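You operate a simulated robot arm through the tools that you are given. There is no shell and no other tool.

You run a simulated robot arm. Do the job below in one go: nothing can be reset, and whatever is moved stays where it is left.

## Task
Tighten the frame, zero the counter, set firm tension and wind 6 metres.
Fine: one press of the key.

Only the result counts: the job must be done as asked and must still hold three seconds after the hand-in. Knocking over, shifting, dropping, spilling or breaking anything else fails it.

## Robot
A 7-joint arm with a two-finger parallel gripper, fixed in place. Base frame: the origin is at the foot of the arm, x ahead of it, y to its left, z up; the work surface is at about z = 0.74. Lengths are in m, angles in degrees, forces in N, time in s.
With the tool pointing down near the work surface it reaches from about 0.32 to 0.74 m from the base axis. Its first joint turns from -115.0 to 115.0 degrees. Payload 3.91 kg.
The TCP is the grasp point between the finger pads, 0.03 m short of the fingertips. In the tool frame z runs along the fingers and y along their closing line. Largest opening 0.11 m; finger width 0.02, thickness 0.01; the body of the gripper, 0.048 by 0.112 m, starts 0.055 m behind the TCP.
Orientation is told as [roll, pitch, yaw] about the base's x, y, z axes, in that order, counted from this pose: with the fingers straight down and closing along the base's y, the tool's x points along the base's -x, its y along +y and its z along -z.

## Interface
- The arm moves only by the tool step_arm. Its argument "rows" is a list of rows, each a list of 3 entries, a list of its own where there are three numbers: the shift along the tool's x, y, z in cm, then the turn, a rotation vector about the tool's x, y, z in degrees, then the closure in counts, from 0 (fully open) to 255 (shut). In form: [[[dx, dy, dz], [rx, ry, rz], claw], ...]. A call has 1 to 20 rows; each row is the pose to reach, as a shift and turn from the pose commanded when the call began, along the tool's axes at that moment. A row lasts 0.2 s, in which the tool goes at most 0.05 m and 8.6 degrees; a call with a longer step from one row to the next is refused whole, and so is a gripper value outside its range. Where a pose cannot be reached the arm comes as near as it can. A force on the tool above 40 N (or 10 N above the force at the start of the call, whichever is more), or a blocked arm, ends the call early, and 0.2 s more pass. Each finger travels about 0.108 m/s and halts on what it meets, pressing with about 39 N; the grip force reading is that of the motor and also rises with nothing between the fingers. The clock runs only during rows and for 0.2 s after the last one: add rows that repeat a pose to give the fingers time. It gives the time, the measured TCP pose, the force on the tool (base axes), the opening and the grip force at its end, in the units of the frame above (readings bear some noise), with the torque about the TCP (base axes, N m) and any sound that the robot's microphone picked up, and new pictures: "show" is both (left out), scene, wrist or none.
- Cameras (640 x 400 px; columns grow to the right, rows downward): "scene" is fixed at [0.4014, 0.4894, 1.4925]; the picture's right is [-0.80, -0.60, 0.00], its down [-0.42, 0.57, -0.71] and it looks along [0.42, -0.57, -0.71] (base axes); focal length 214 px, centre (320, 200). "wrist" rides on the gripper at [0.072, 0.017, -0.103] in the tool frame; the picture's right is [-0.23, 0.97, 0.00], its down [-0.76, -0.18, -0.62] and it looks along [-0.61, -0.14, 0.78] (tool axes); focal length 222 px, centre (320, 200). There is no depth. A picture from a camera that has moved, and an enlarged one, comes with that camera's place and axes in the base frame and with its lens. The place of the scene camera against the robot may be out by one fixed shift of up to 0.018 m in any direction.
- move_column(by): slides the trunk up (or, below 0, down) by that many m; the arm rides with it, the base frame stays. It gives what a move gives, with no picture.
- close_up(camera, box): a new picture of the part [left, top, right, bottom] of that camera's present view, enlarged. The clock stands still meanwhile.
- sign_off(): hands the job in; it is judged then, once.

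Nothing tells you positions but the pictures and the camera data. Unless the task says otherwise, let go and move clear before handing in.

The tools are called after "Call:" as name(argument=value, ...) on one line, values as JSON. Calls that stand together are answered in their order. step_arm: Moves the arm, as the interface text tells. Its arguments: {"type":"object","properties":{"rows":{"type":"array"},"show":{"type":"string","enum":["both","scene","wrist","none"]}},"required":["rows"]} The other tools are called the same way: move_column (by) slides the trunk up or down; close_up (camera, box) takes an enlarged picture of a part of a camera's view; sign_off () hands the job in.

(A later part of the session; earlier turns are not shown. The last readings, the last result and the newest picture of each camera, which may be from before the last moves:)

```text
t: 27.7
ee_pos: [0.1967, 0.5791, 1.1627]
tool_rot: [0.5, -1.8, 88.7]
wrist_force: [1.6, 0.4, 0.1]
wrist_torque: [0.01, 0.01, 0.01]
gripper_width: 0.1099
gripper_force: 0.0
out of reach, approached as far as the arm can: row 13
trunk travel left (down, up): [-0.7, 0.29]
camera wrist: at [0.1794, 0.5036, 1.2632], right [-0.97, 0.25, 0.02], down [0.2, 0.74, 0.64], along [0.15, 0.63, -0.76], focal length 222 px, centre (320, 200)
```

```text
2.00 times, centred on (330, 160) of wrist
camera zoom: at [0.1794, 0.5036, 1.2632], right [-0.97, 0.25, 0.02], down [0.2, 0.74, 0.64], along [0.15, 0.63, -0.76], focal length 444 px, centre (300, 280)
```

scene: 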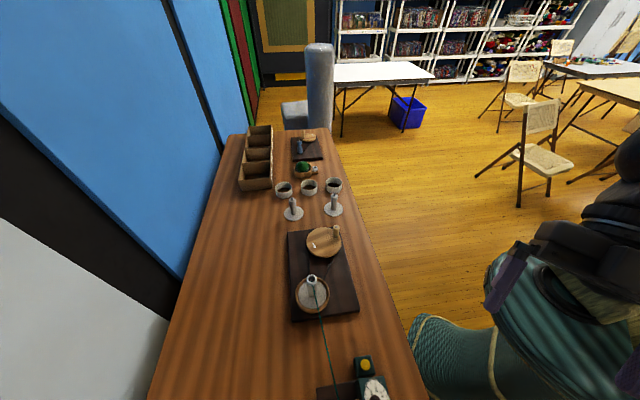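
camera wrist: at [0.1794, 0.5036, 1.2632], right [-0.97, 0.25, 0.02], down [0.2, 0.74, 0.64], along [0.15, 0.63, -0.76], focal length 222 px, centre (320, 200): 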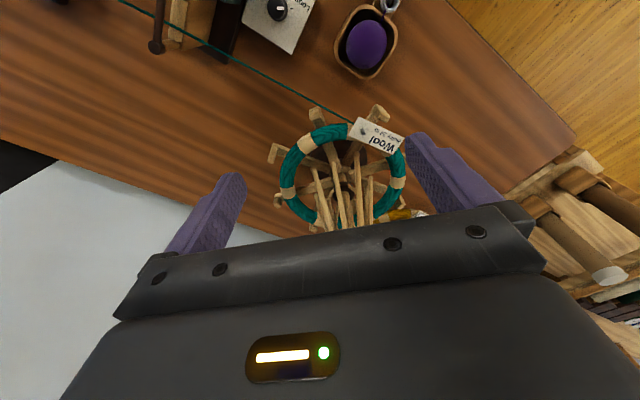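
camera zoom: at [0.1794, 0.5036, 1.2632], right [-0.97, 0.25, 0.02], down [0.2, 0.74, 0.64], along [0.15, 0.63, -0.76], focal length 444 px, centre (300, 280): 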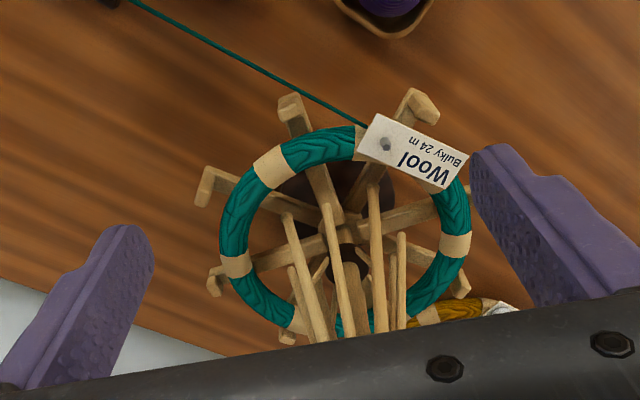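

Call:
close_up(camera="wrist", box=[290, 110, 400, 235])

Call:
close_up(camera="wrist", box=[310, 150, 380, 230])

```text
3.20 times, centred on (345, 172) of wrist
camera zoom: at [0.1794, 0.5036, 1.2632], right [-0.97, 0.25, 0.02], down [0.2, 0.74, 0.64], along [0.15, 0.63, -0.76], focal length 711 px, centre (240, 288)
```

zoom: 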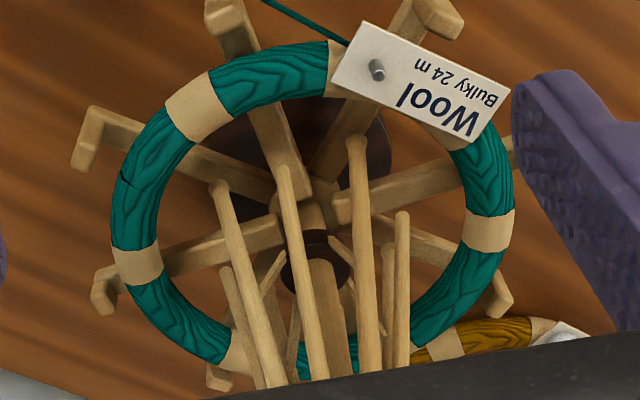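

```text
5.00 times, centred on (345, 190) of wrist
camera zoom: at [0.1794, 0.5036, 1.2632], right [-0.97, 0.25, 0.02], down [0.2, 0.74, 0.64], along [0.15, 0.63, -0.76], focal length 1111 px, centre (195, 250)
```

zoom: 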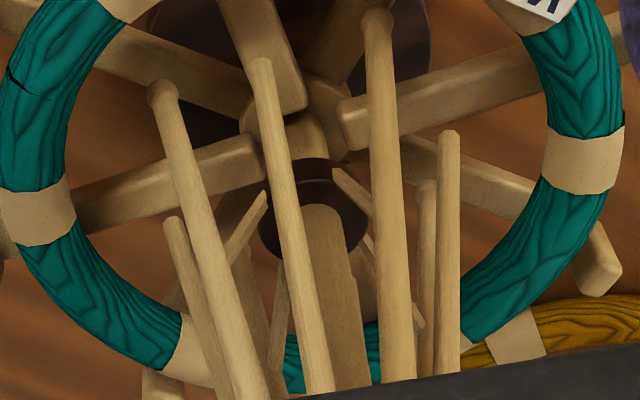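

The runner sits deep inside the ribs. Before going in there, I'll test the easier candidate: whether the knob on top of the post lifts or turns.

Call:
step_arm(rows=[[[-1, 0, -0.1], [0, -8, 0], 0], [[-2, 0, -0.2], [0, -16, 0], 0], [[-3, 0, -0.3], [0, -24, 0], 0], [[-4, 0, -0.4], [0, -32, 0], 0], [[-5, 0, -0.5], [0, -40, 0], 0], [[-6, 0, -0.6], [0, -48, 0], 0], [[-7, 0, -0.7], [0, -56, 0], 0], [[-8, 0, -0.8], [0, -64, 0], 0], [[-9, 0, -0.9], [0, -72, 0], 0], [[-10, 0, -0.9], [0, -80, 0], 0], [[-12, 0, -0.9], [0, -88, 0], 0]], show="wrist")

Call:
close_up(camera="wrist", box=[250, 60, 410, 220])

```text
t: 30.1
ee_pos: [0.201, 0.6982, 1.1759]
tool_rot: [93.2, -89.4, -4.5]
wrist_force: [-0.6, 0.4, -0.9]
wrist_torque: [-0.03, 0.01, 0.05]
gripper_width: 0.1097
gripper_force: 0.1
trunk travel left (down, up): [-0.7, 0.29]
camera wrist: at [0.1805, 0.5957, 1.1029], right [-0.97, 0.02, 0.24], down [0.17, -0.63, 0.76], along [0.17, 0.78, 0.61], focal length 222 px, centre (320, 200)
```

wrist: 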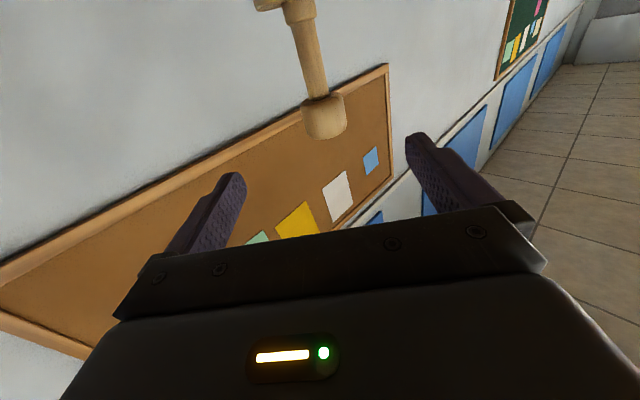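

```text
2.50 times, centred on (330, 140) of wrist
camera zoom: at [0.1805, 0.5957, 1.1029], right [-0.97, 0.02, 0.24], down [0.17, -0.63, 0.76], along [0.17, 0.78, 0.61], focal length 555 px, centre (295, 350)
```

zoom: 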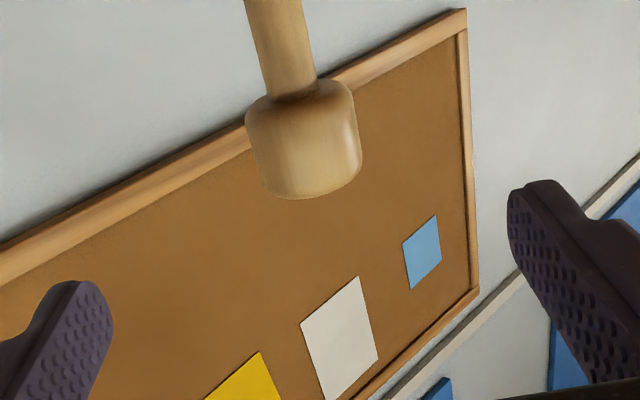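

Call:
step_arm(rows=[[[0.3, 0, 3], [0, 0, 0], 0], [[0.5, 0.1, 6], [0, 0, 0], 0], [[0.5, 0.2, 9], [0, 0, 0], 0], [[0.5, 0.2, 10.2], [0, 0, 0], 60], [[0.5, 0.2, 10.2], [0, 0, 0], 120], [[0.5, 0.2, 10.2], [0, 0, 0], 180], [[0.5, 0.2, 10.2], [0, 0, 0], 220], [[0.5, 0.2, 10.2], [0, 0, 0], 220]], show="wrist")

```text
t: 31.9
ee_pos: [0.1979, 0.7981, 1.1703]
tool_rot: [82.2, -89.3, 6.7]
wrist_force: [-2.5, 2.1, 1.0]
wrist_torque: [0.01, 0.09, 0.03]
gripper_width: 0.0396
gripper_force: 45.0
trunk travel left (down, up): [-0.7, 0.29]
camera wrist: at [0.1778, 0.6958, 1.0977], right [-0.97, 0.02, 0.24], down [0.17, -0.63, 0.76], along [0.16, 0.78, 0.6], focal length 222 px, centre (320, 200)
```

wrist: 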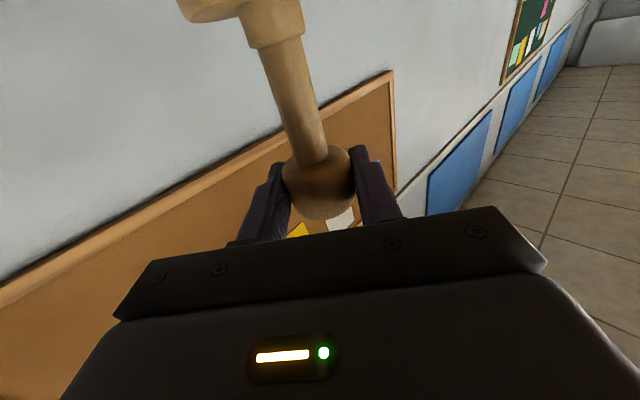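

Knob is gripped. Gentle lift test.

Call:
step_arm(rows=[[[-0.1, 0, 0], [0, 0, 0], 220], [[-0.2, 0, 0], [0, 0, 0], 220], [[-0.3, 0, 0], [0, 0, 0], 220], [[-0.4, 0, 0], [0, 0, 0], 220], [[-0.5, 0, 0], [0, 0, 0], 220], [[-0.5, 0, 0], [0, 0, 0], 220]], show="wrist")

```text
t: 33.3
ee_pos: [0.1979, 0.7986, 1.1773]
tool_rot: [76.0, -89.3, 12.9]
wrist_force: [-6.1, -5.5, -2.2]
wrist_torque: [-0.9, 0.05, 0.04]
gripper_width: 0.0397
gripper_force: 45.2
trunk travel left (down, up): [-0.7, 0.29]
camera wrist: at [0.1778, 0.6957, 1.104], right [-0.97, 0.02, 0.24], down [0.17, -0.62, 0.76], along [0.16, 0.78, 0.6], focal length 222 px, centre (320, 200)
```

wrist: 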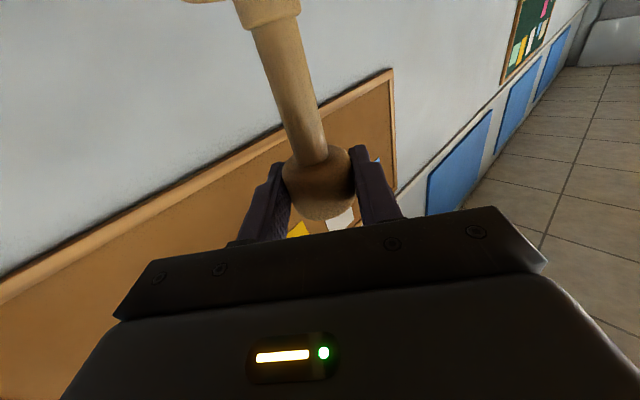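

The knob slides up easily, so the rod carries the runner. I keep lifting in small steps and watch for the force rising as the skein tightens.

Call:
step_arm(rows=[[[-0.3, 0, 0], [0, 0, 0], 220], [[-0.6, 0, 0], [0, 0, 0], 220], [[-0.9, 0, 0], [0, 0, 0], 220], [[-1.2, 0, 0], [0, 0, 0], 220], [[-1.5, 0, 0], [0, 0, 0], 220], [[-1.5, 0, 0], [0, 0, 0], 220]], show="wrist")

```text
t: 34.7
ee_pos: [0.197, 0.7993, 1.1927]
tool_rot: [80.5, -89.3, 8.6]
wrist_force: [-9.2, -3.0, -7.0]
wrist_torque: [1.17, -0.07, 0.07]
gripper_width: 0.0394
gripper_force: 45.2
trunk travel left (down, up): [-0.7, 0.29]
camera wrist: at [0.1779, 0.6957, 1.1191], right [-0.97, 0.02, 0.24], down [0.17, -0.63, 0.76], along [0.16, 0.78, 0.6], focal length 222 px, centre (320, 200)
```

wrist: 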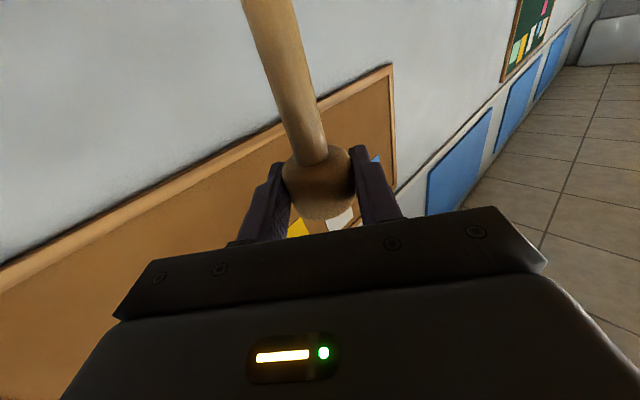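

Call:
step_arm(rows=[[[-0.2, 0, 0], [0, 0, 0], 220], [[-0.4, 0, 0], [0, 0, 0], 220], [[-0.6, 0, 0], [0, 0, 0], 220], [[-0.8, 0, 0], [0, 0, 0], 220], [[-0.8, 0, 0], [0, 0, 0], 220]], show="none")

```text
t: 35.8
ee_pos: [0.1977, 0.7983, 1.1916]
tool_rot: [35.8, -88.9, 53.4]
wrist_force: [-1.7, -0.1, -4.7]
wrist_torque: [1.07, -0.13, 0.03]
gripper_width: 0.0395
gripper_force: 45.4
trunk travel left (down, up): [-0.7, 0.29]
stopped in row 5: the force on the tool passed its limit at 40 N (the readings are from after the stop); the commanded pose is now the measured one
```

It hit a firm stop after about 22 mm of lift, so the frame feels taut. I release, back off and check that it holds.

Call:
step_arm(rows=[[[0, 0, 0], [0, 0, 0], 220], [[0, 0, 0], [0, 0, 0], 150], [[0, 0, 0], [0, 0, 0], 60], [[0, 0, 0], [0, 0, 0], 0], [[0, 0, 0], [0, 0, 0], 0], [[0, 0, -4], [0, 0, 0], 0], [[0, 0, -8], [0, 0, 0], 0], [[0, 0, -12], [0, 0, 0], 0], [[0, 0, -16], [0, 8, 0], 0], [[-2, 0, -18], [0, 16, 0], 0], [[-2, 0, -20], [0, 24, 0], 0], [[-2, 0, -20], [0, 32, 0], 0], [[-2, 0, -20], [0, 40, 0], 0]], show="wrist")

Call:
close_up(camera="wrist", box=[240, 0, 440, 200])

```text
t: 38.6
ee_pos: [0.194, 0.5993, 1.2149]
tool_rot: [1.0, -49.0, 88.2]
wrist_force: [1.3, 0.3, -0.5]
wrist_torque: [-0.02, 0.0, 0.04]
gripper_width: 0.1096
gripper_force: 0.1
trunk travel left (down, up): [-0.7, 0.29]
camera wrist: at [0.1756, 0.4738, 1.2282], right [-0.97, 0.16, 0.18], down [0.19, 0.03, 0.98], along [0.16, 0.99, -0.06], focal length 222 px, centre (320, 200)
```

wrist: 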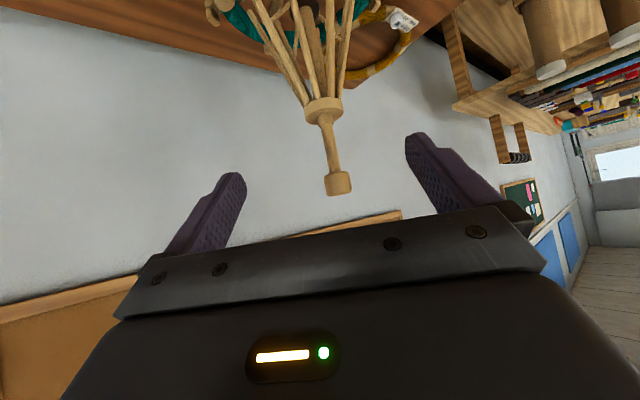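

```text
2.00 times, centred on (340, 100) of wrist
camera zoom: at [0.1756, 0.4738, 1.2282], right [-0.97, 0.16, 0.18], down [0.19, 0.03, 0.98], along [0.16, 0.99, -0.06], focal length 444 px, centre (280, 400)
```

zoom: 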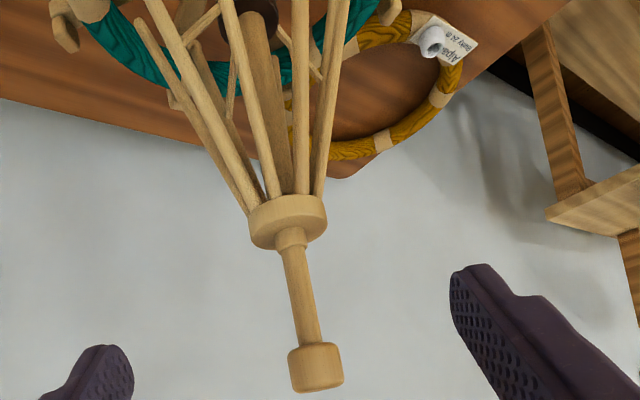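

The knob stays up at about 1.19 and the ribs are wider. I'll check from above whether the ribs reach the skein.

Call:
step_arm(rows=[[[1, 0, 1], [0, 8, 0], 0], [[2, 0, 2], [0, 16, 0], 0], [[3, 0, 3], [0, 24, 0], 0], [[4, 0, 3], [0, 32, 0], 0], [[4.5, 0, 3], [0, 40, 0], 0], [[4.5, 0, 3], [0, 48, 0], 0]], show="wrist")

Call:
close_up(camera="wrist", box=[280, 80, 420, 240])

```text
t: 40.0
ee_pos: [0.1946, 0.5931, 1.1623]
tool_rot: [0.7, -1.0, 89.1]
wrist_force: [-0.4, 0.0, 1.0]
wrist_torque: [-0.02, 0.01, -0.01]
gripper_width: 0.1099
gripper_force: 0.1
trunk travel left (down, up): [-0.7, 0.29]
camera wrist: at [0.1771, 0.5189, 1.2636], right [-0.97, 0.24, 0.02], down [0.2, 0.75, 0.63], along [0.14, 0.62, -0.77], focal length 222 px, centre (320, 200)
```

wrist: 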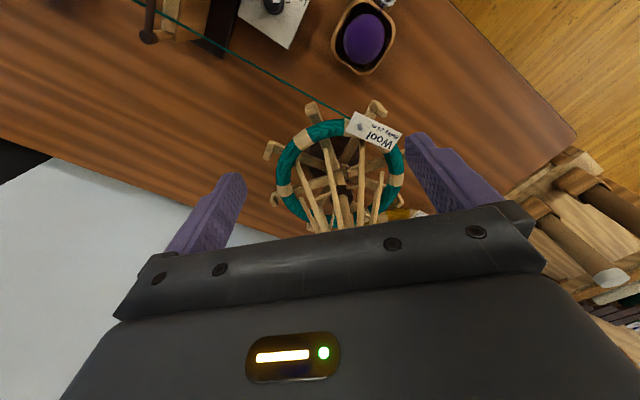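

```text
2.50 times, centred on (350, 160) of wrist
camera zoom: at [0.1771, 0.5189, 1.2636], right [-0.97, 0.24, 0.02], down [0.2, 0.75, 0.63], along [0.14, 0.62, -0.77], focal length 555 px, centre (245, 300)
```

zoom: 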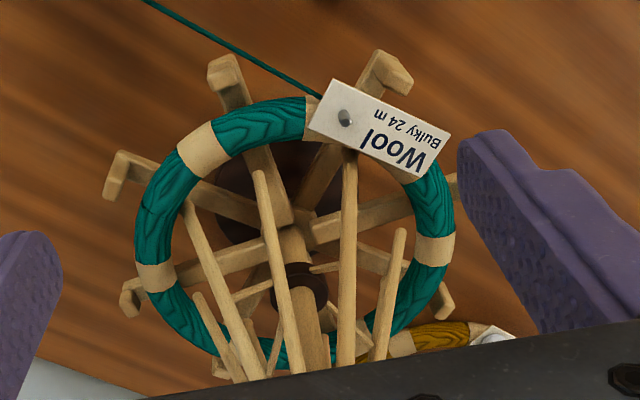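

The ribs reach the inside of the skein now: the frame is tight. Next I go over the counter and tension knob for accurate positions.

Call:
step_arm(rows=[[[1.7, -0.9, 0], [0, 0, 8], 0], [[3.4, -1.8, 0], [0, 0, 16], 0], [[5.1, -2.7, 0], [0, 0, 24], 0], [[6.8, -3.6, 0], [0, 0, 32], 0], [[8.5, -4.5, 0], [0, 0, 40], 0], [[10.2, -5.4, 0], [0, 0, 48], 0], [[11.9, -6.3, 1], [0, 0, 56], 0], [[13.6, -7.2, 2], [0, 0, 64], 0], [[15.3, -8.1, 3], [0, 0, 72], 0], [[17, -9, 4.5], [0, 0, 80], 0], [[19, -9, 6], [0, 0, 88], 0]], show="wrist")

Call:
close_up(camera="wrist", box=[200, 0, 440, 160])

```text
t: 42.4
ee_pos: [0.2796, 0.4025, 1.0977]
tool_rot: [1.2, 0.7, 0.9]
wrist_force: [-0.8, 0.0, -0.2]
wrist_torque: [0.0, -0.05, -0.01]
gripper_width: 0.11
gripper_force: 0.0
trunk travel left (down, up): [-0.7, 0.29]
camera wrist: at [0.2085, 0.4167, 1.2017], right [0.21, 0.98, 0.02], down [0.77, -0.18, 0.61], along [0.6, -0.12, -0.79], focal length 222 px, centre (320, 200)
```

wrist: 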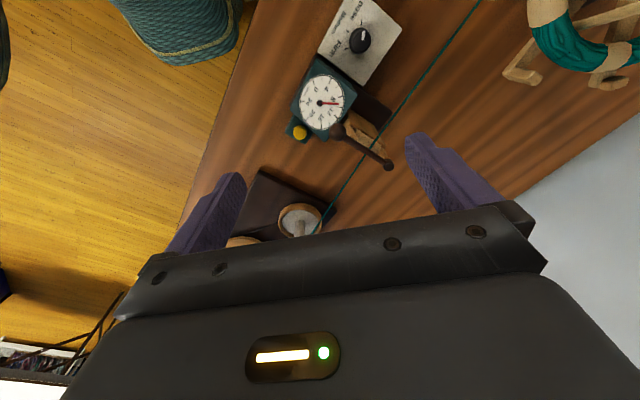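

```text
2.50 times, centred on (320, 80) of wrist
camera zoom: at [0.2085, 0.4167, 1.2017], right [0.21, 0.98, 0.02], down [0.77, -0.18, 0.61], along [0.6, -0.12, -0.79], focal length 555 px, centre (320, 500)
```

zoom: 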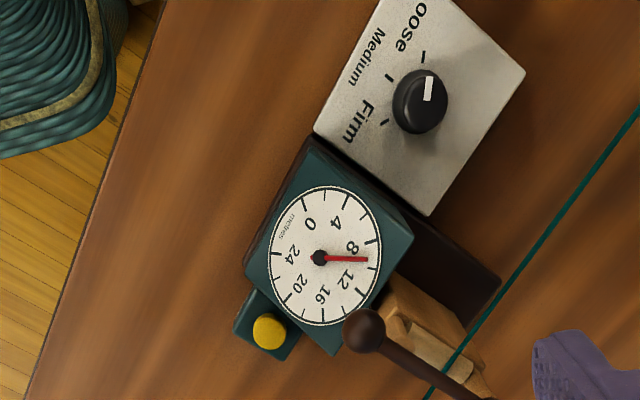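

I locate the zero key at about (0.358, 0.349, top 0.78), the tension knob at (0.237, 0.483), and a horizontal bar with a ball at z≈0.91 that I must avoid. I move above the key with the fingers shut and turned so the body stays clear of the bar.

Call:
step_arm(rows=[[[-0.8, -0.6, 1], [0, 0, -8], 40], [[-1.6, -1.2, 2], [0, 0, -16], 80], [[-2.4, -1.8, 3], [0, 0, -24], 120], [[-3.2, -2.4, 4], [0, 0, -32], 160], [[-4, -3, 5], [0, 0, -40], 200], [[-4.8, -3.6, 6], [0, 0, -48], 255], [[-5.6, -4.2, 7], [0, 0, -56], 255], [[-6.4, -4.8, 8], [0, 0, -64], 255], [[-7.2, -5.3, 9], [0, 0, -72], 255], [[-7.9, -5.3, 11], [0, 0, -80], 255], [[-7.9, -5.3, 13], [0, 0, -88], 255], [[-7.9, -5.3, 15], [0, 0, -90], 255]])

Call:
close_up(camera="wrist", box=[220, 60, 440, 220])

Call:
close_up(camera="scene", box=[300, 300, 440, 400])

```text
t: 45.0
ee_pos: [0.3589, 0.3541, 0.9445]
tool_rot: [0.7, -1.2, 91.3]
wrist_force: [0.4, -0.2, 0.2]
wrist_torque: [-0.03, 0.0, 0.0]
gripper_width: 0.0
gripper_force: 37.1
trunk travel left (down, up): [-0.7, 0.29]
camera wrist: at [0.3448, 0.2788, 1.046], right [-0.98, 0.21, 0.02], down [0.17, 0.75, 0.64], along [0.12, 0.62, -0.77], focal length 222 px, centre (320, 200)
```

scene: 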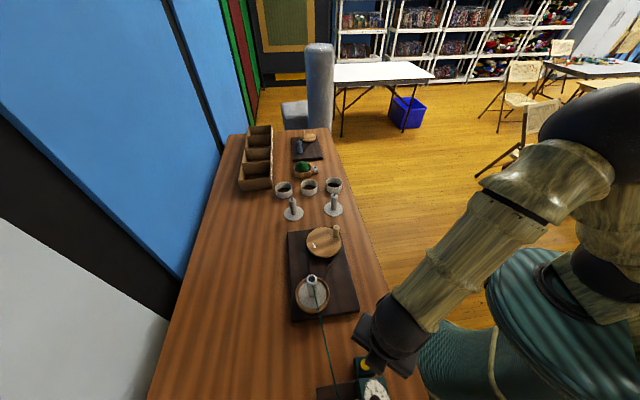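
wrist: 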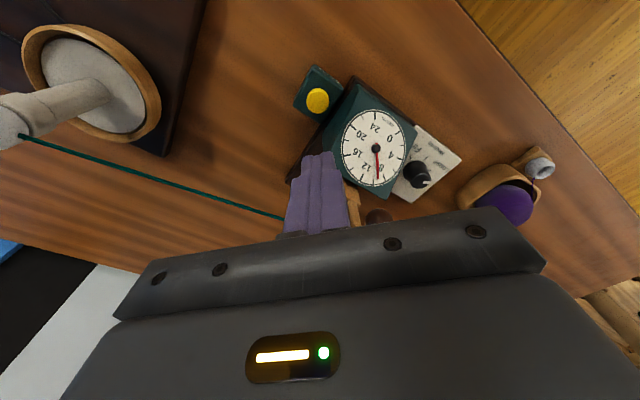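

```text
2.50 times, centred on (330, 140) of wrist
camera zoom: at [0.3448, 0.2788, 1.046], right [-0.98, 0.21, 0.02], down [0.17, 0.75, 0.64], along [0.12, 0.62, -0.77], focal length 555 px, centre (295, 350)
```

zoom: 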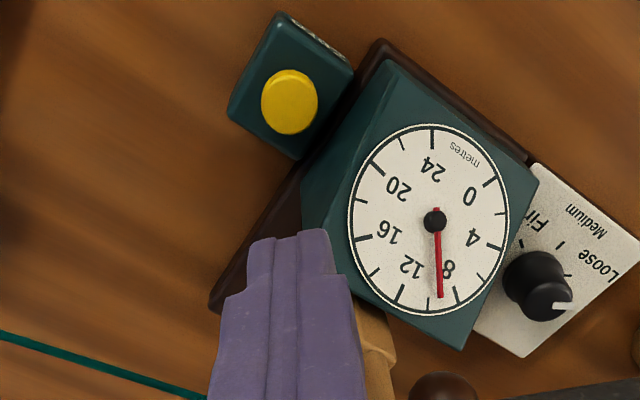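

```text
4.00 times, centred on (370, 350) of scene
camera zoom: at [0.4014, 0.4894, 1.4925], right [-0.8, -0.6, 0.0], down [-0.42, 0.57, -0.71], along [0.42, -0.57, -0.71], focal length 858 px, centre (120, -400)
```

zoom: 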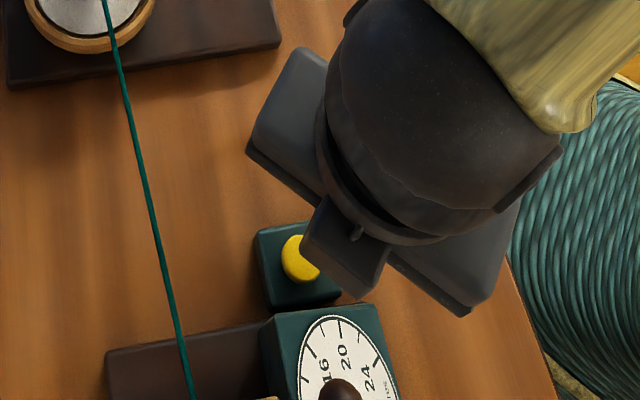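

Directly above the key; I descend to just above it and check.

Call:
step_arm(rows=[[[0.2, 0, 3], [0, 0, 0], 255], [[0.4, -0.1, 6], [0, 0, 0], 255], [[0.6, -0.1, 9], [0, 0, 0], 255], [[0.68, -0.12, 11.5], [0, 0, 0], 255]])

Call:
close_up(camera="wrist", box=[240, 110, 400, 240])

Call:
close_up(camera="scene", box=[320, 330, 420, 400])

```text
t: 46.0
ee_pos: [0.3598, 0.3493, 0.8296]
tool_rot: [0.7, -1.2, 91.0]
wrist_force: [0.1, 0.3, 0.4]
wrist_torque: [-0.02, 0.02, 0.0]
gripper_width: 0.0
gripper_force: 37.4
trunk travel left (down, up): [-0.7, 0.29]
camera wrist: at [0.3453, 0.2747, 0.9312], right [-0.98, 0.21, 0.02], down [0.17, 0.75, 0.64], along [0.12, 0.62, -0.77], focal length 222 px, centre (320, 200)
```

scene: 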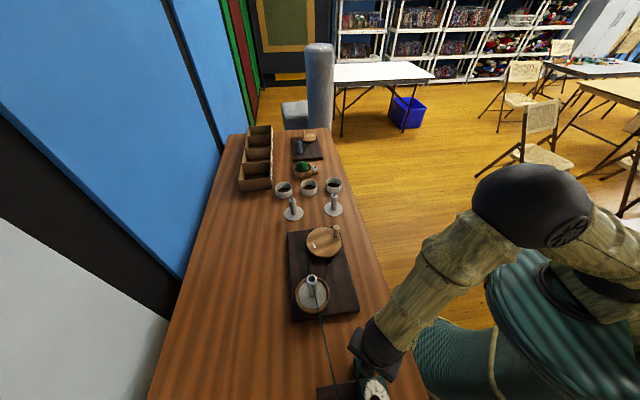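
wrist: 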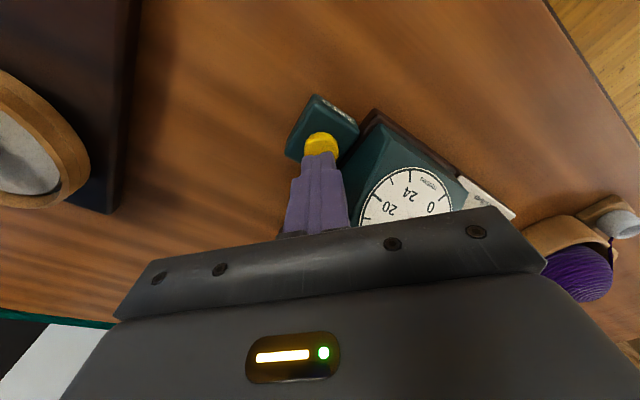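

```text
3.08 times, centred on (320, 175) of wrist
camera zoom: at [0.3453, 0.2747, 0.9312], right [-0.98, 0.21, 0.02], down [0.17, 0.75, 0.64], along [0.12, 0.62, -0.77], focal length 684 px, centre (320, 277)
```

zoom: 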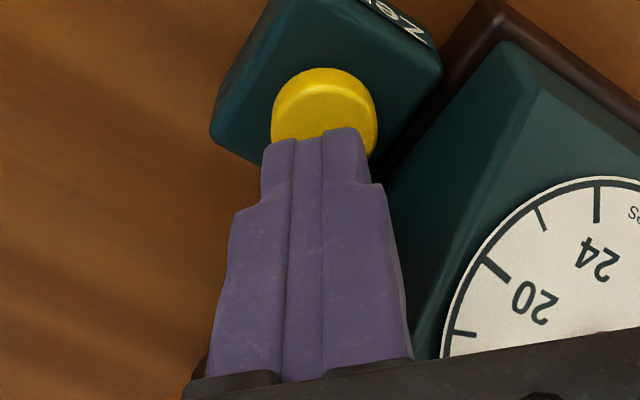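

```text
5.71 times, centred on (370, 365) of scene
camera zoom: at [0.4014, 0.4894, 1.4925], right [-0.8, -0.6, 0.0], down [-0.42, 0.57, -0.71], along [0.42, -0.57, -0.71], focal length 1226 px, centre (34, -743)
```

zoom: 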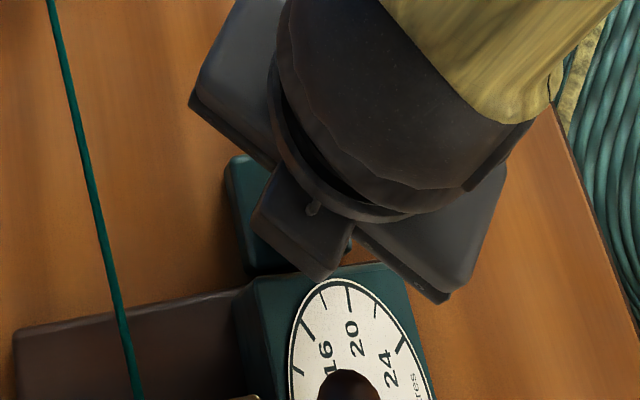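

Call:
step_arm(rows=[[[0, 0.1, 0.4], [0, 0, 0], 255], [[0, 0.1, 0.8], [0, 0, 0], 255], [[0, 0.1, 1.2], [0, 0, 0], 255], [[0, 0.1, 1.5], [0, 0, 0], 255], [[0, 0.1, 1.8], [0, 0, 0], 255]], show="wrist")

```text
t: 47.2
ee_pos: [0.3575, 0.3484, 0.8117]
tool_rot: [0.7, -1.2, 91.0]
wrist_force: [1.1, -0.1, 0.6]
wrist_torque: [-0.01, -0.03, 0.01]
gripper_width: 0.0
gripper_force: 37.9
trunk travel left (down, up): [-0.7, 0.29]
heard: click
camera wrist: at [0.3431, 0.274, 0.9134], right [-0.98, 0.21, 0.02], down [0.17, 0.75, 0.64], along [0.12, 0.63, -0.77], focal length 222 px, centre (320, 200)
```

wrist: 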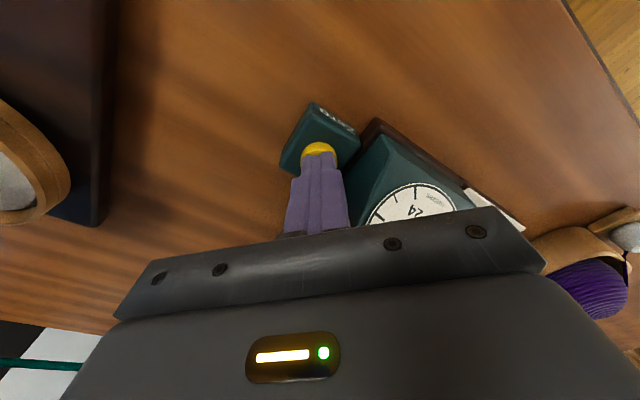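

A click was heard: the key has been pressed once. I lift straight off and check the dial.

Call:
step_arm(rows=[[[0, 0, -3], [0, 0, 0], 255], [[0, 0, -7], [0, 0, 0], 255], [[0, 0, -11], [0, 0, 0], 255], [[0, 0, -15], [0, 0, 0], 255]], show="wrist")

Call:
close_up(camera="wrist", box=[280, 60, 460, 220])

```text
t: 48.2
ee_pos: [0.3579, 0.3433, 0.9604]
tool_rot: [0.7, -1.1, 91.1]
wrist_force: [0.3, -1.0, 0.2]
wrist_torque: [-0.01, -0.03, -0.03]
gripper_width: 0.0
gripper_force: 37.8
trunk travel left (down, up): [-0.7, 0.29]
camera wrist: at [0.3433, 0.2685, 1.0614], right [-0.98, 0.21, 0.02], down [0.17, 0.75, 0.64], along [0.12, 0.62, -0.77], focal length 222 px, centre (320, 200)
```

wrist: 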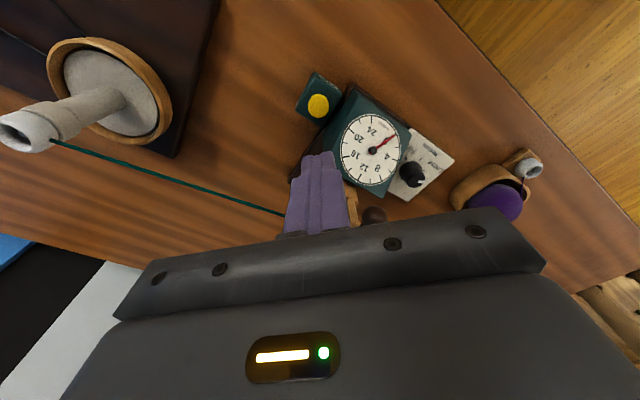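

```text
2.50 times, centred on (370, 140) of wrist
camera zoom: at [0.3433, 0.2685, 1.0614], right [-0.98, 0.21, 0.02], down [0.17, 0.75, 0.64], along [0.12, 0.62, -0.77], focal length 555 px, centre (195, 350)
```

zoom: 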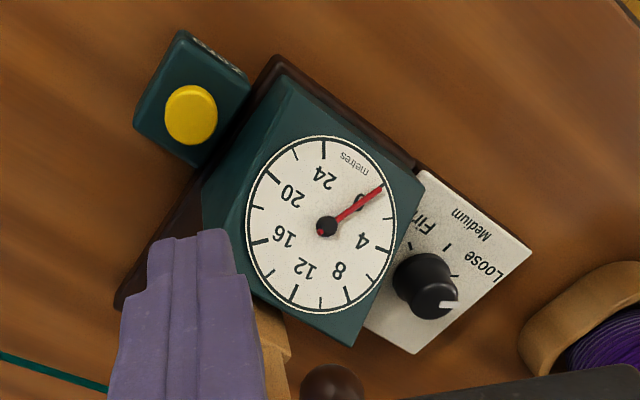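

The counter is at 0. Now the tension knob: by my reading Loose→Firm is about 120° counter-clockwise from above. I lift, level the tool, then move over the knob with the gripper pre-turned the other way.

Call:
step_arm(rows=[[[0, 0, -4], [0.7, 1.1, 0], 255], [[0, 0, -8], [0.7, 1.1, 0], 200]], show="none")

Call:
step_arm(rows=[[[-1, 0.8, 0], [0, 0, 8], 150], [[-2, 1.6, 0], [0, 0, 16], 100], [[-3, 2.4, 0], [0, 0, 24], 60], [[-4, 3.2, 0], [0, 0, 32], 60], [[-5, 4, 0], [0, 0, 40], 60], [[-6, 4.8, 0], [0, 0, 48], 60], [[-7, 5.6, 0], [0, 0, 56], 60], [[-8, 6.4, 0], [0, 0, 64], 60], [[-9, 7.2, 0], [0, 0, 72], 60], [[-10, 8, 0], [0, 0, 80], 60], [[-11, 8.8, 0], [0, 0, 88], 60], [[-12, 9.6, 0], [0, 0, 96], 60], [[-13, 10.4, 0], [0, 0, 104], 60], [[-14, 11.2, 0], [0, 0, 112], 60], [[-14, 12.1, 0], [0, 0, 120], 60]], show="wrist")

Call:
close_up(camera="wrist", box=[200, 60, 440, 240])

```text
t: 48.8
ee_pos: [0.3583, 0.3432, 1.0399]
tool_rot: [0.0, 0.0, 91.1]
wrist_force: [-0.7, -0.6, 0.5]
wrist_torque: [0.03, -0.02, 0.01]
gripper_width: 0.0238
gripper_force: 0.1
trunk travel left (down, up): [-0.7, 0.29]
```

```text
t: 52.0
ee_pos: [0.2363, 0.482, 1.0412]
tool_rot: [0.2, -0.1, -29.1]
wrist_force: [-0.5, -0.4, -0.7]
wrist_torque: [0.0, 0.0, -0.01]
gripper_width: 0.084
gripper_force: 0.1
trunk travel left (down, up): [-0.7, 0.29]
camera wrist: at [0.1811, 0.5319, 1.1448], right [0.67, 0.74, 0.0], down [0.58, -0.53, 0.62], along [0.46, -0.42, -0.78], focal length 222 px, centre (320, 200)
```

wrist: 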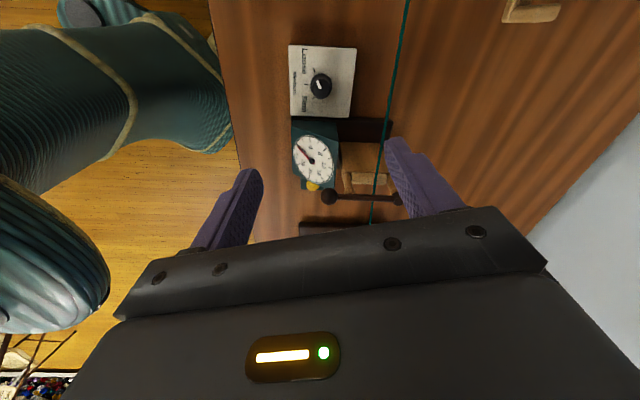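

```text
2.22 times, centred on (320, 150) of wrist
camera zoom: at [0.1811, 0.5319, 1.1448], right [0.67, 0.74, 0.0], down [0.58, -0.53, 0.62], along [0.46, -0.42, -0.78], focal length 494 px, centre (320, 311)
```

zoom: 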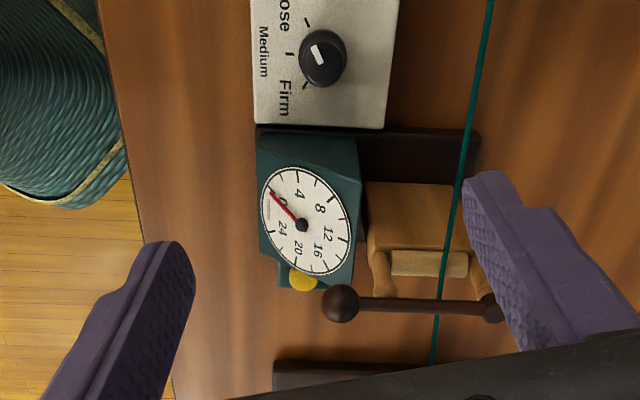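

Knob at about (0.2345, 0.484) with its top near z 0.772. I descend to just above it for a close check.

Call:
step_arm(rows=[[[0.25, 0.1, 4.5], [0, 0, 0], 100], [[0.25, 0.1, 9], [0, 0, 0], 100], [[0.25, 0.1, 13.5], [0, 0, 0], 100], [[0.25, 0.1, 18], [0, 0, 0], 110], [[0.25, 0.1, 21], [0, 0, 0], 110]], show="wrist")

Call:
close_up(camera="wrist", box=[230, 80, 430, 240])

```text
t: 53.2
ee_pos: [0.2358, 0.4846, 0.8313]
tool_rot: [0.1, 0.0, -28.8]
wrist_force: [-0.2, -0.4, -0.4]
wrist_torque: [-0.02, 0.03, -0.02]
gripper_width: 0.0626
gripper_force: 0.0
trunk travel left (down, up): [-0.7, 0.29]
camera wrist: at [0.1797, 0.5346, 0.9344], right [0.67, 0.74, 0.0], down [0.58, -0.53, 0.62], along [0.46, -0.42, -0.78], focal length 222 px, centre (320, 200)
```

wrist: 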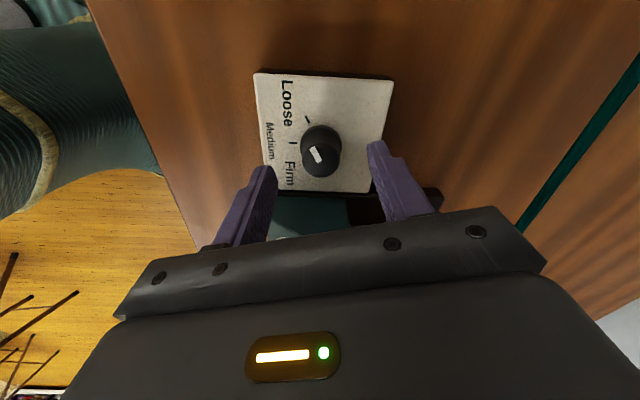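

```text
2.50 times, centred on (330, 160) of wrist
camera zoom: at [0.1797, 0.5346, 0.9344], right [0.67, 0.74, 0.0], down [0.58, -0.53, 0.62], along [0.46, -0.42, -0.78], focal length 555 px, centre (295, 300)
```

zoom: 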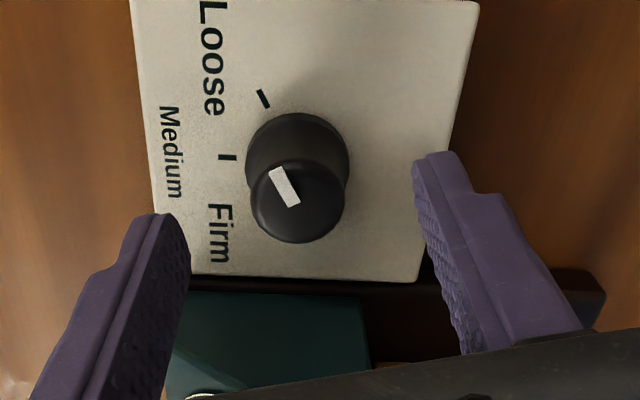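

Refined: knob axis at (0.2357, 0.486), top ≈0.80, panel ≈0.776. I lower 2 cm and grip it.

Call:
step_arm(rows=[[[0.08, 0.1, 1], [0, 0, 0], 110], [[0.08, 0.1, 1.9], [0, 0, 0], 110], [[0.08, 0.1, 1.9], [0, 0, 0], 160], [[0.08, 0.1, 1.9], [0, 0, 0], 200], [[0.08, 0.1, 1.9], [0, 0, 0], 225], [[0.08, 0.1, 1.9], [0, 0, 0], 225]], show="wrist")

Call:
close_up(camera="wrist", box=[230, 80, 430, 240])

```text
t: 54.6
ee_pos: [0.2338, 0.4851, 0.814]
tool_rot: [-0.1, 0.0, -29.0]
wrist_force: [-4.0, -8.6, -2.9]
wrist_torque: [-0.3, 0.22, -0.02]
gripper_width: 0.0285
gripper_force: 45.3
trunk travel left (down, up): [-0.7, 0.29]
camera wrist: at [0.1793, 0.535, 0.9163], right [0.67, 0.74, 0.0], down [0.58, -0.52, 0.62], along [0.46, -0.42, -0.78], focal length 222 px, centre (320, 200)
```

wrist: 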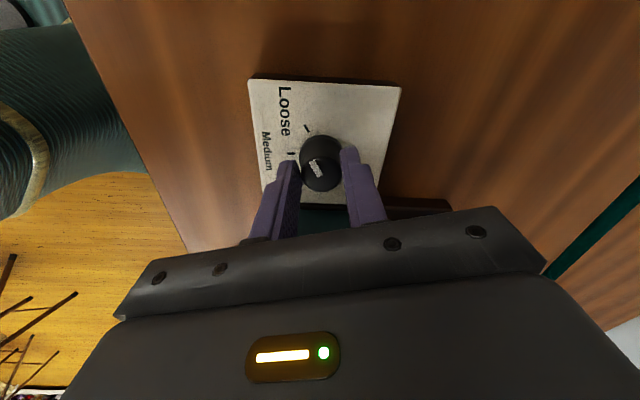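

```text
2.50 times, centred on (330, 160) of wrist
camera zoom: at [0.1793, 0.535, 0.9163], right [0.67, 0.74, 0.0], down [0.58, -0.52, 0.62], along [0.46, -0.42, -0.78], focal length 555 px, centre (295, 300)
```

zoom: 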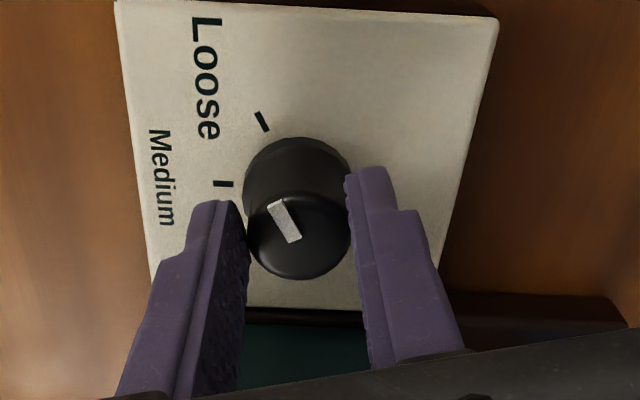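

Gripped. I turn counter-clockwise in stages, checking the marker.

Call:
step_arm(rows=[[[0, -0.2, 0], [0, 0, 0], 225], [[0, -0.2, 0], [0, 0, -8], 225], [[0, -0.2, 0], [0, 0, -16], 225], [[0, -0.2, 0], [0, 0, -24], 225], [[0, -0.2, 0], [0, 0, -32], 225], [[0, -0.2, 0], [0, 0, -40], 225], [[0, -0.2, 0], [0, 0, -48], 225], [[0, -0.2, 0], [0, 0, -56], 225], [[0, -0.2, 0], [0, 0, -60], 225]], show="wrist")

Call:
close_up(camera="wrist", box=[230, 80, 430, 240])

```text
t: 56.6
ee_pos: [0.2348, 0.48, 0.8137]
tool_rot: [-0.1, 0.0, 31.2]
wrist_force: [4.0, -28.4, -3.8]
wrist_torque: [-0.47, -0.78, -0.13]
gripper_width: 0.0282
gripper_force: 45.2
trunk travel left (down, up): [-0.7, 0.29]
camera wrist: at [0.1638, 0.4576, 0.9166], right [-0.31, 0.95, 0.0], down [0.74, 0.24, 0.62], along [0.59, 0.19, -0.78], focal length 222 px, centre (320, 200)
```

wrist: 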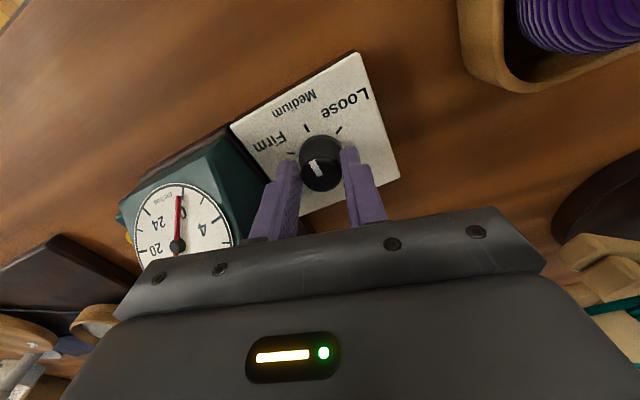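

```text
2.50 times, centred on (330, 160) of wrist
camera zoom: at [0.1638, 0.4576, 0.9166], right [-0.31, 0.95, 0.0], down [0.74, 0.24, 0.62], along [0.59, 0.19, -0.78], focal length 555 px, centre (295, 300)
```

zoom: 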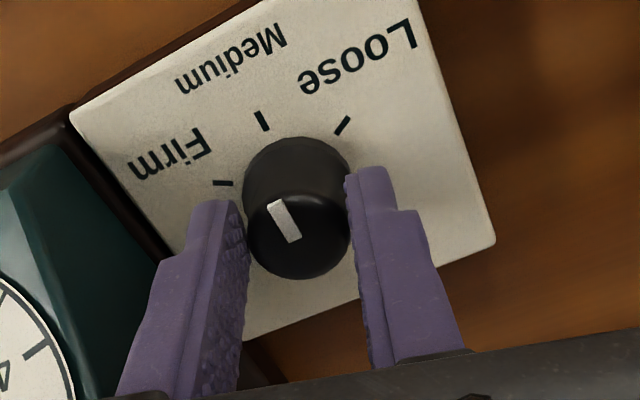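

The knob turned with the grip to Medium. The side force shows the grip sits about 5 mm off the axis, so I follow that circle for the remaining 60°.

Call:
step_arm(rows=[[[0.27, -0.33, 0], [0, 0, 0], 225], [[0.25, -0.4, 0], [0, 0, -8], 225], [[0.22, -0.46, 0], [0, 0, -16], 225], [[0.2, -0.51, 0], [0, 0, -24], 225], [[0.17, -0.57, 0], [0, 0, -32], 225], [[0.14, -0.63, 0], [0, 0, -40], 225], [[0.1, -0.68, 0], [0, 0, -48], 225], [[0.07, -0.73, 0], [0, 0, -56], 225], [[0.05, -0.75, 0], [0, 0, -60], 225]], show="wrist")

Call:
close_up(camera="wrist", box=[230, 80, 430, 240])

```text
t: 58.6
ee_pos: [0.2379, 0.4776, 0.8142]
tool_rot: [0.0, -0.1, 91.0]
wrist_force: [9.6, -6.5, -1.8]
wrist_torque: [0.06, -0.3, -0.6]
gripper_width: 0.0281
gripper_force: 44.7
trunk travel left (down, up): [-0.7, 0.29]
camera wrist: at [0.2232, 0.4047, 0.9165], right [-0.98, 0.21, 0.0], down [0.16, 0.76, 0.62], along [0.13, 0.61, -0.78], focal length 222 px, centre (320, 200)
```

wrist: 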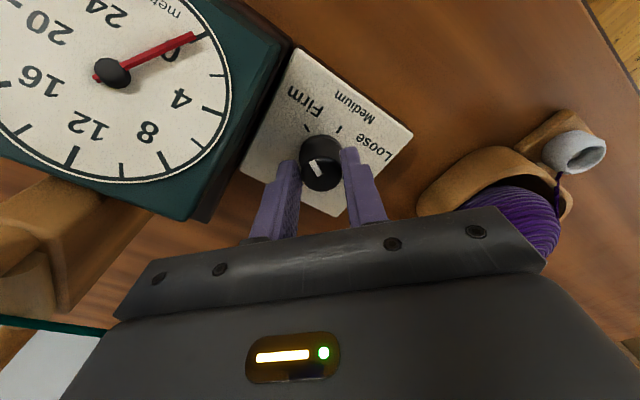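

```text
2.50 times, centred on (330, 160) of wrist
camera zoom: at [0.2232, 0.4047, 0.9165], right [-0.98, 0.21, 0.0], down [0.16, 0.76, 0.62], along [0.13, 0.61, -0.78], focal length 555 px, centre (295, 300)
```

zoom: 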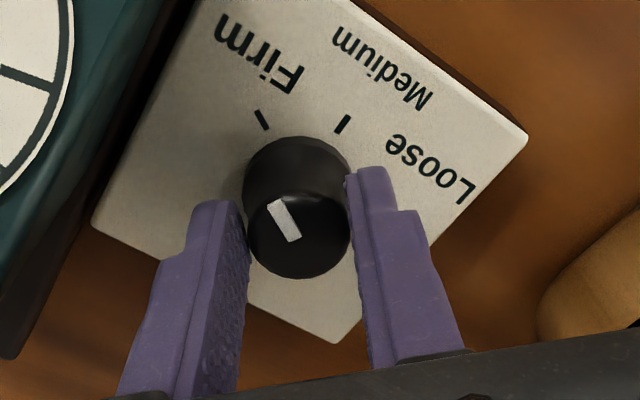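

The marker is aligned with Firm. I release and lift straight up, then verify.

Call:
step_arm(rows=[[[0, 0, 0], [0, 0, 0], 180], [[0, 0, 0], [0, 0, 0], 120], [[0, 0, 0], [0, 0, 0], 110], [[0, 0, -2], [0, 0, 0], 110], [[0, 0, -5], [0, 0, 0], 110], [[0, 0, -9], [0, 0, 0], 110], [[0, 0, -14], [0, 0, 0], 110], [[0, 0, -18], [0, 0, 0], 110]], show="both")

Call:
close_up(camera="wrist", box=[240, 40, 420, 200])

```text
t: 60.4
ee_pos: [0.2347, 0.4779, 0.9956]
tool_rot: [0.0, -0.1, 91.0]
wrist_force: [-0.9, 0.5, 0.9]
wrist_torque: [0.01, 0.01, -0.01]
gripper_width: 0.0627
gripper_force: 0.2
trunk travel left (down, up): [-0.7, 0.29]
camera wrist: at [0.2199, 0.4047, 1.0986], right [-0.98, 0.21, 0.0], down [0.16, 0.76, 0.62], along [0.13, 0.61, -0.78], focal length 222 px, centre (320, 200)
```

scene: 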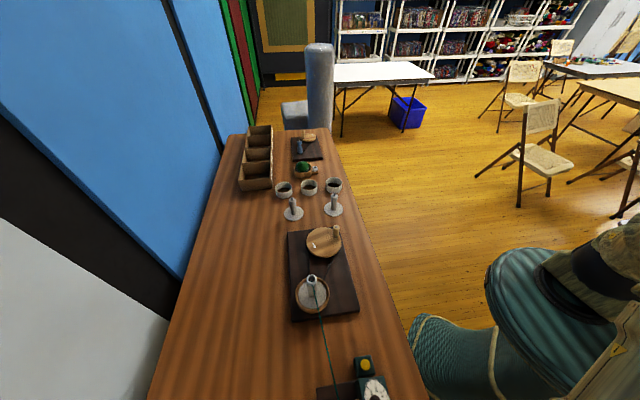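
wrist: 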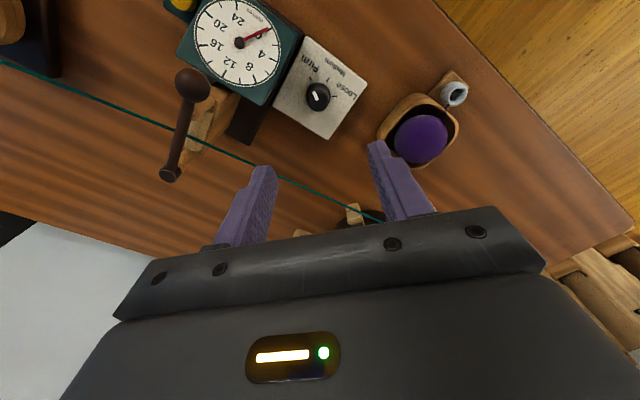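

```text
2.50 times, centred on (330, 120) of wrist
camera zoom: at [0.2199, 0.4047, 1.0986], right [-0.98, 0.21, 0.0], down [0.16, 0.76, 0.62], along [0.13, 0.61, -0.78], focal length 555 px, centre (295, 400)
```

zoom: 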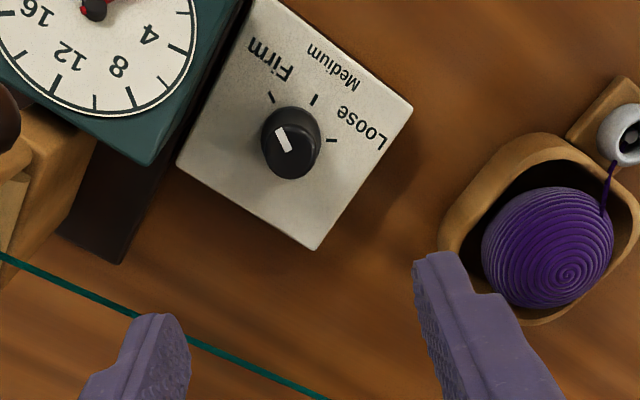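

Tension is at Firm and the dial reads 0. Next is the winder: I go over to view the crank disc, handle and arrow closely.

Call:
step_arm(rows=[[[2.5, -2.2, -3], [0, 0, 8], 60], [[5, -4.5, -4], [0, 0, 16], 40], [[7.5, -6.8, -4], [0, 0, 24], 40], [[10, -9, -4], [0, 0, 32], 40], [[12.5, -11.3, -4], [0, 0, 40], 40], [[15, -13.5, -4], [0, 0, 48], 40], [[17.5, -15.8, -4], [0, 0, 56], 40], [[20, -18, -4], [0, 0, 64], 40], [[22.5, -20.3, -4], [0, 0, 72], 40], [[25, -22.5, -4], [0, 0, 80], 40], [[27.5, -25, -4], [0, 0, 88], 40], [[30, -27, -4], [0, 0, 91], 40]], show="both")

Call:
close_up(camera="wrist", box=[200, 40, 440, 220])

```text
t: 63.0
ee_pos: [0.5187, 0.1804, 1.0319]
tool_rot: [0.1, 0.2, -0.1]
wrist_force: [0.5, 0.7, 0.3]
wrist_torque: [-0.01, 0.05, 0.0]
gripper_width: 0.0928
gripper_force: 0.0
trunk travel left (down, up): [-0.7, 0.29]
camera wrist: at [0.4452, 0.1981, 1.1343], right [0.23, 0.97, 0.0], down [0.76, -0.18, 0.62], along [0.61, -0.14, -0.78], focal length 222 px, centre (320, 200)
```

scene: 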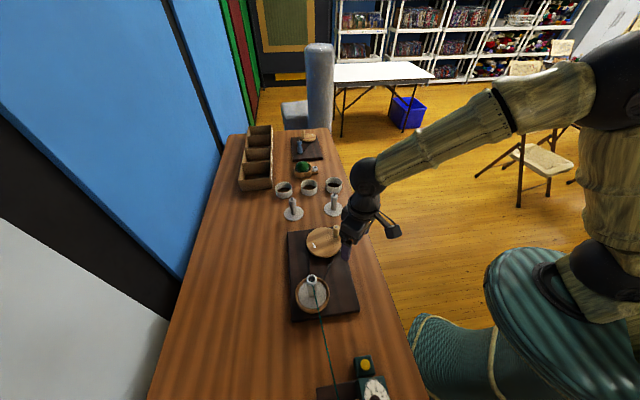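
wrist: 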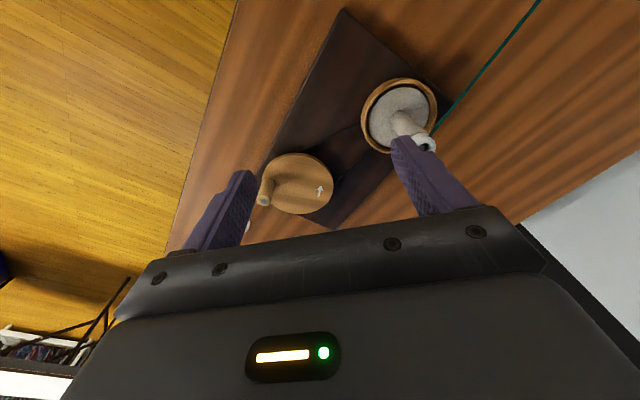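

```text
2.22 times, centred on (320, 130) of wrist
camera zoom: at [0.4452, 0.1981, 1.1343], right [0.23, 0.97, 0.0], down [0.76, -0.18, 0.62], along [0.61, -0.14, -0.78], focal length 494 px, centre (320, 356)
```

zoom: 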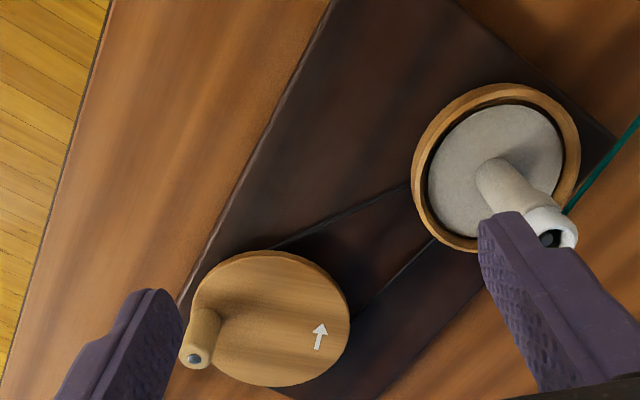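

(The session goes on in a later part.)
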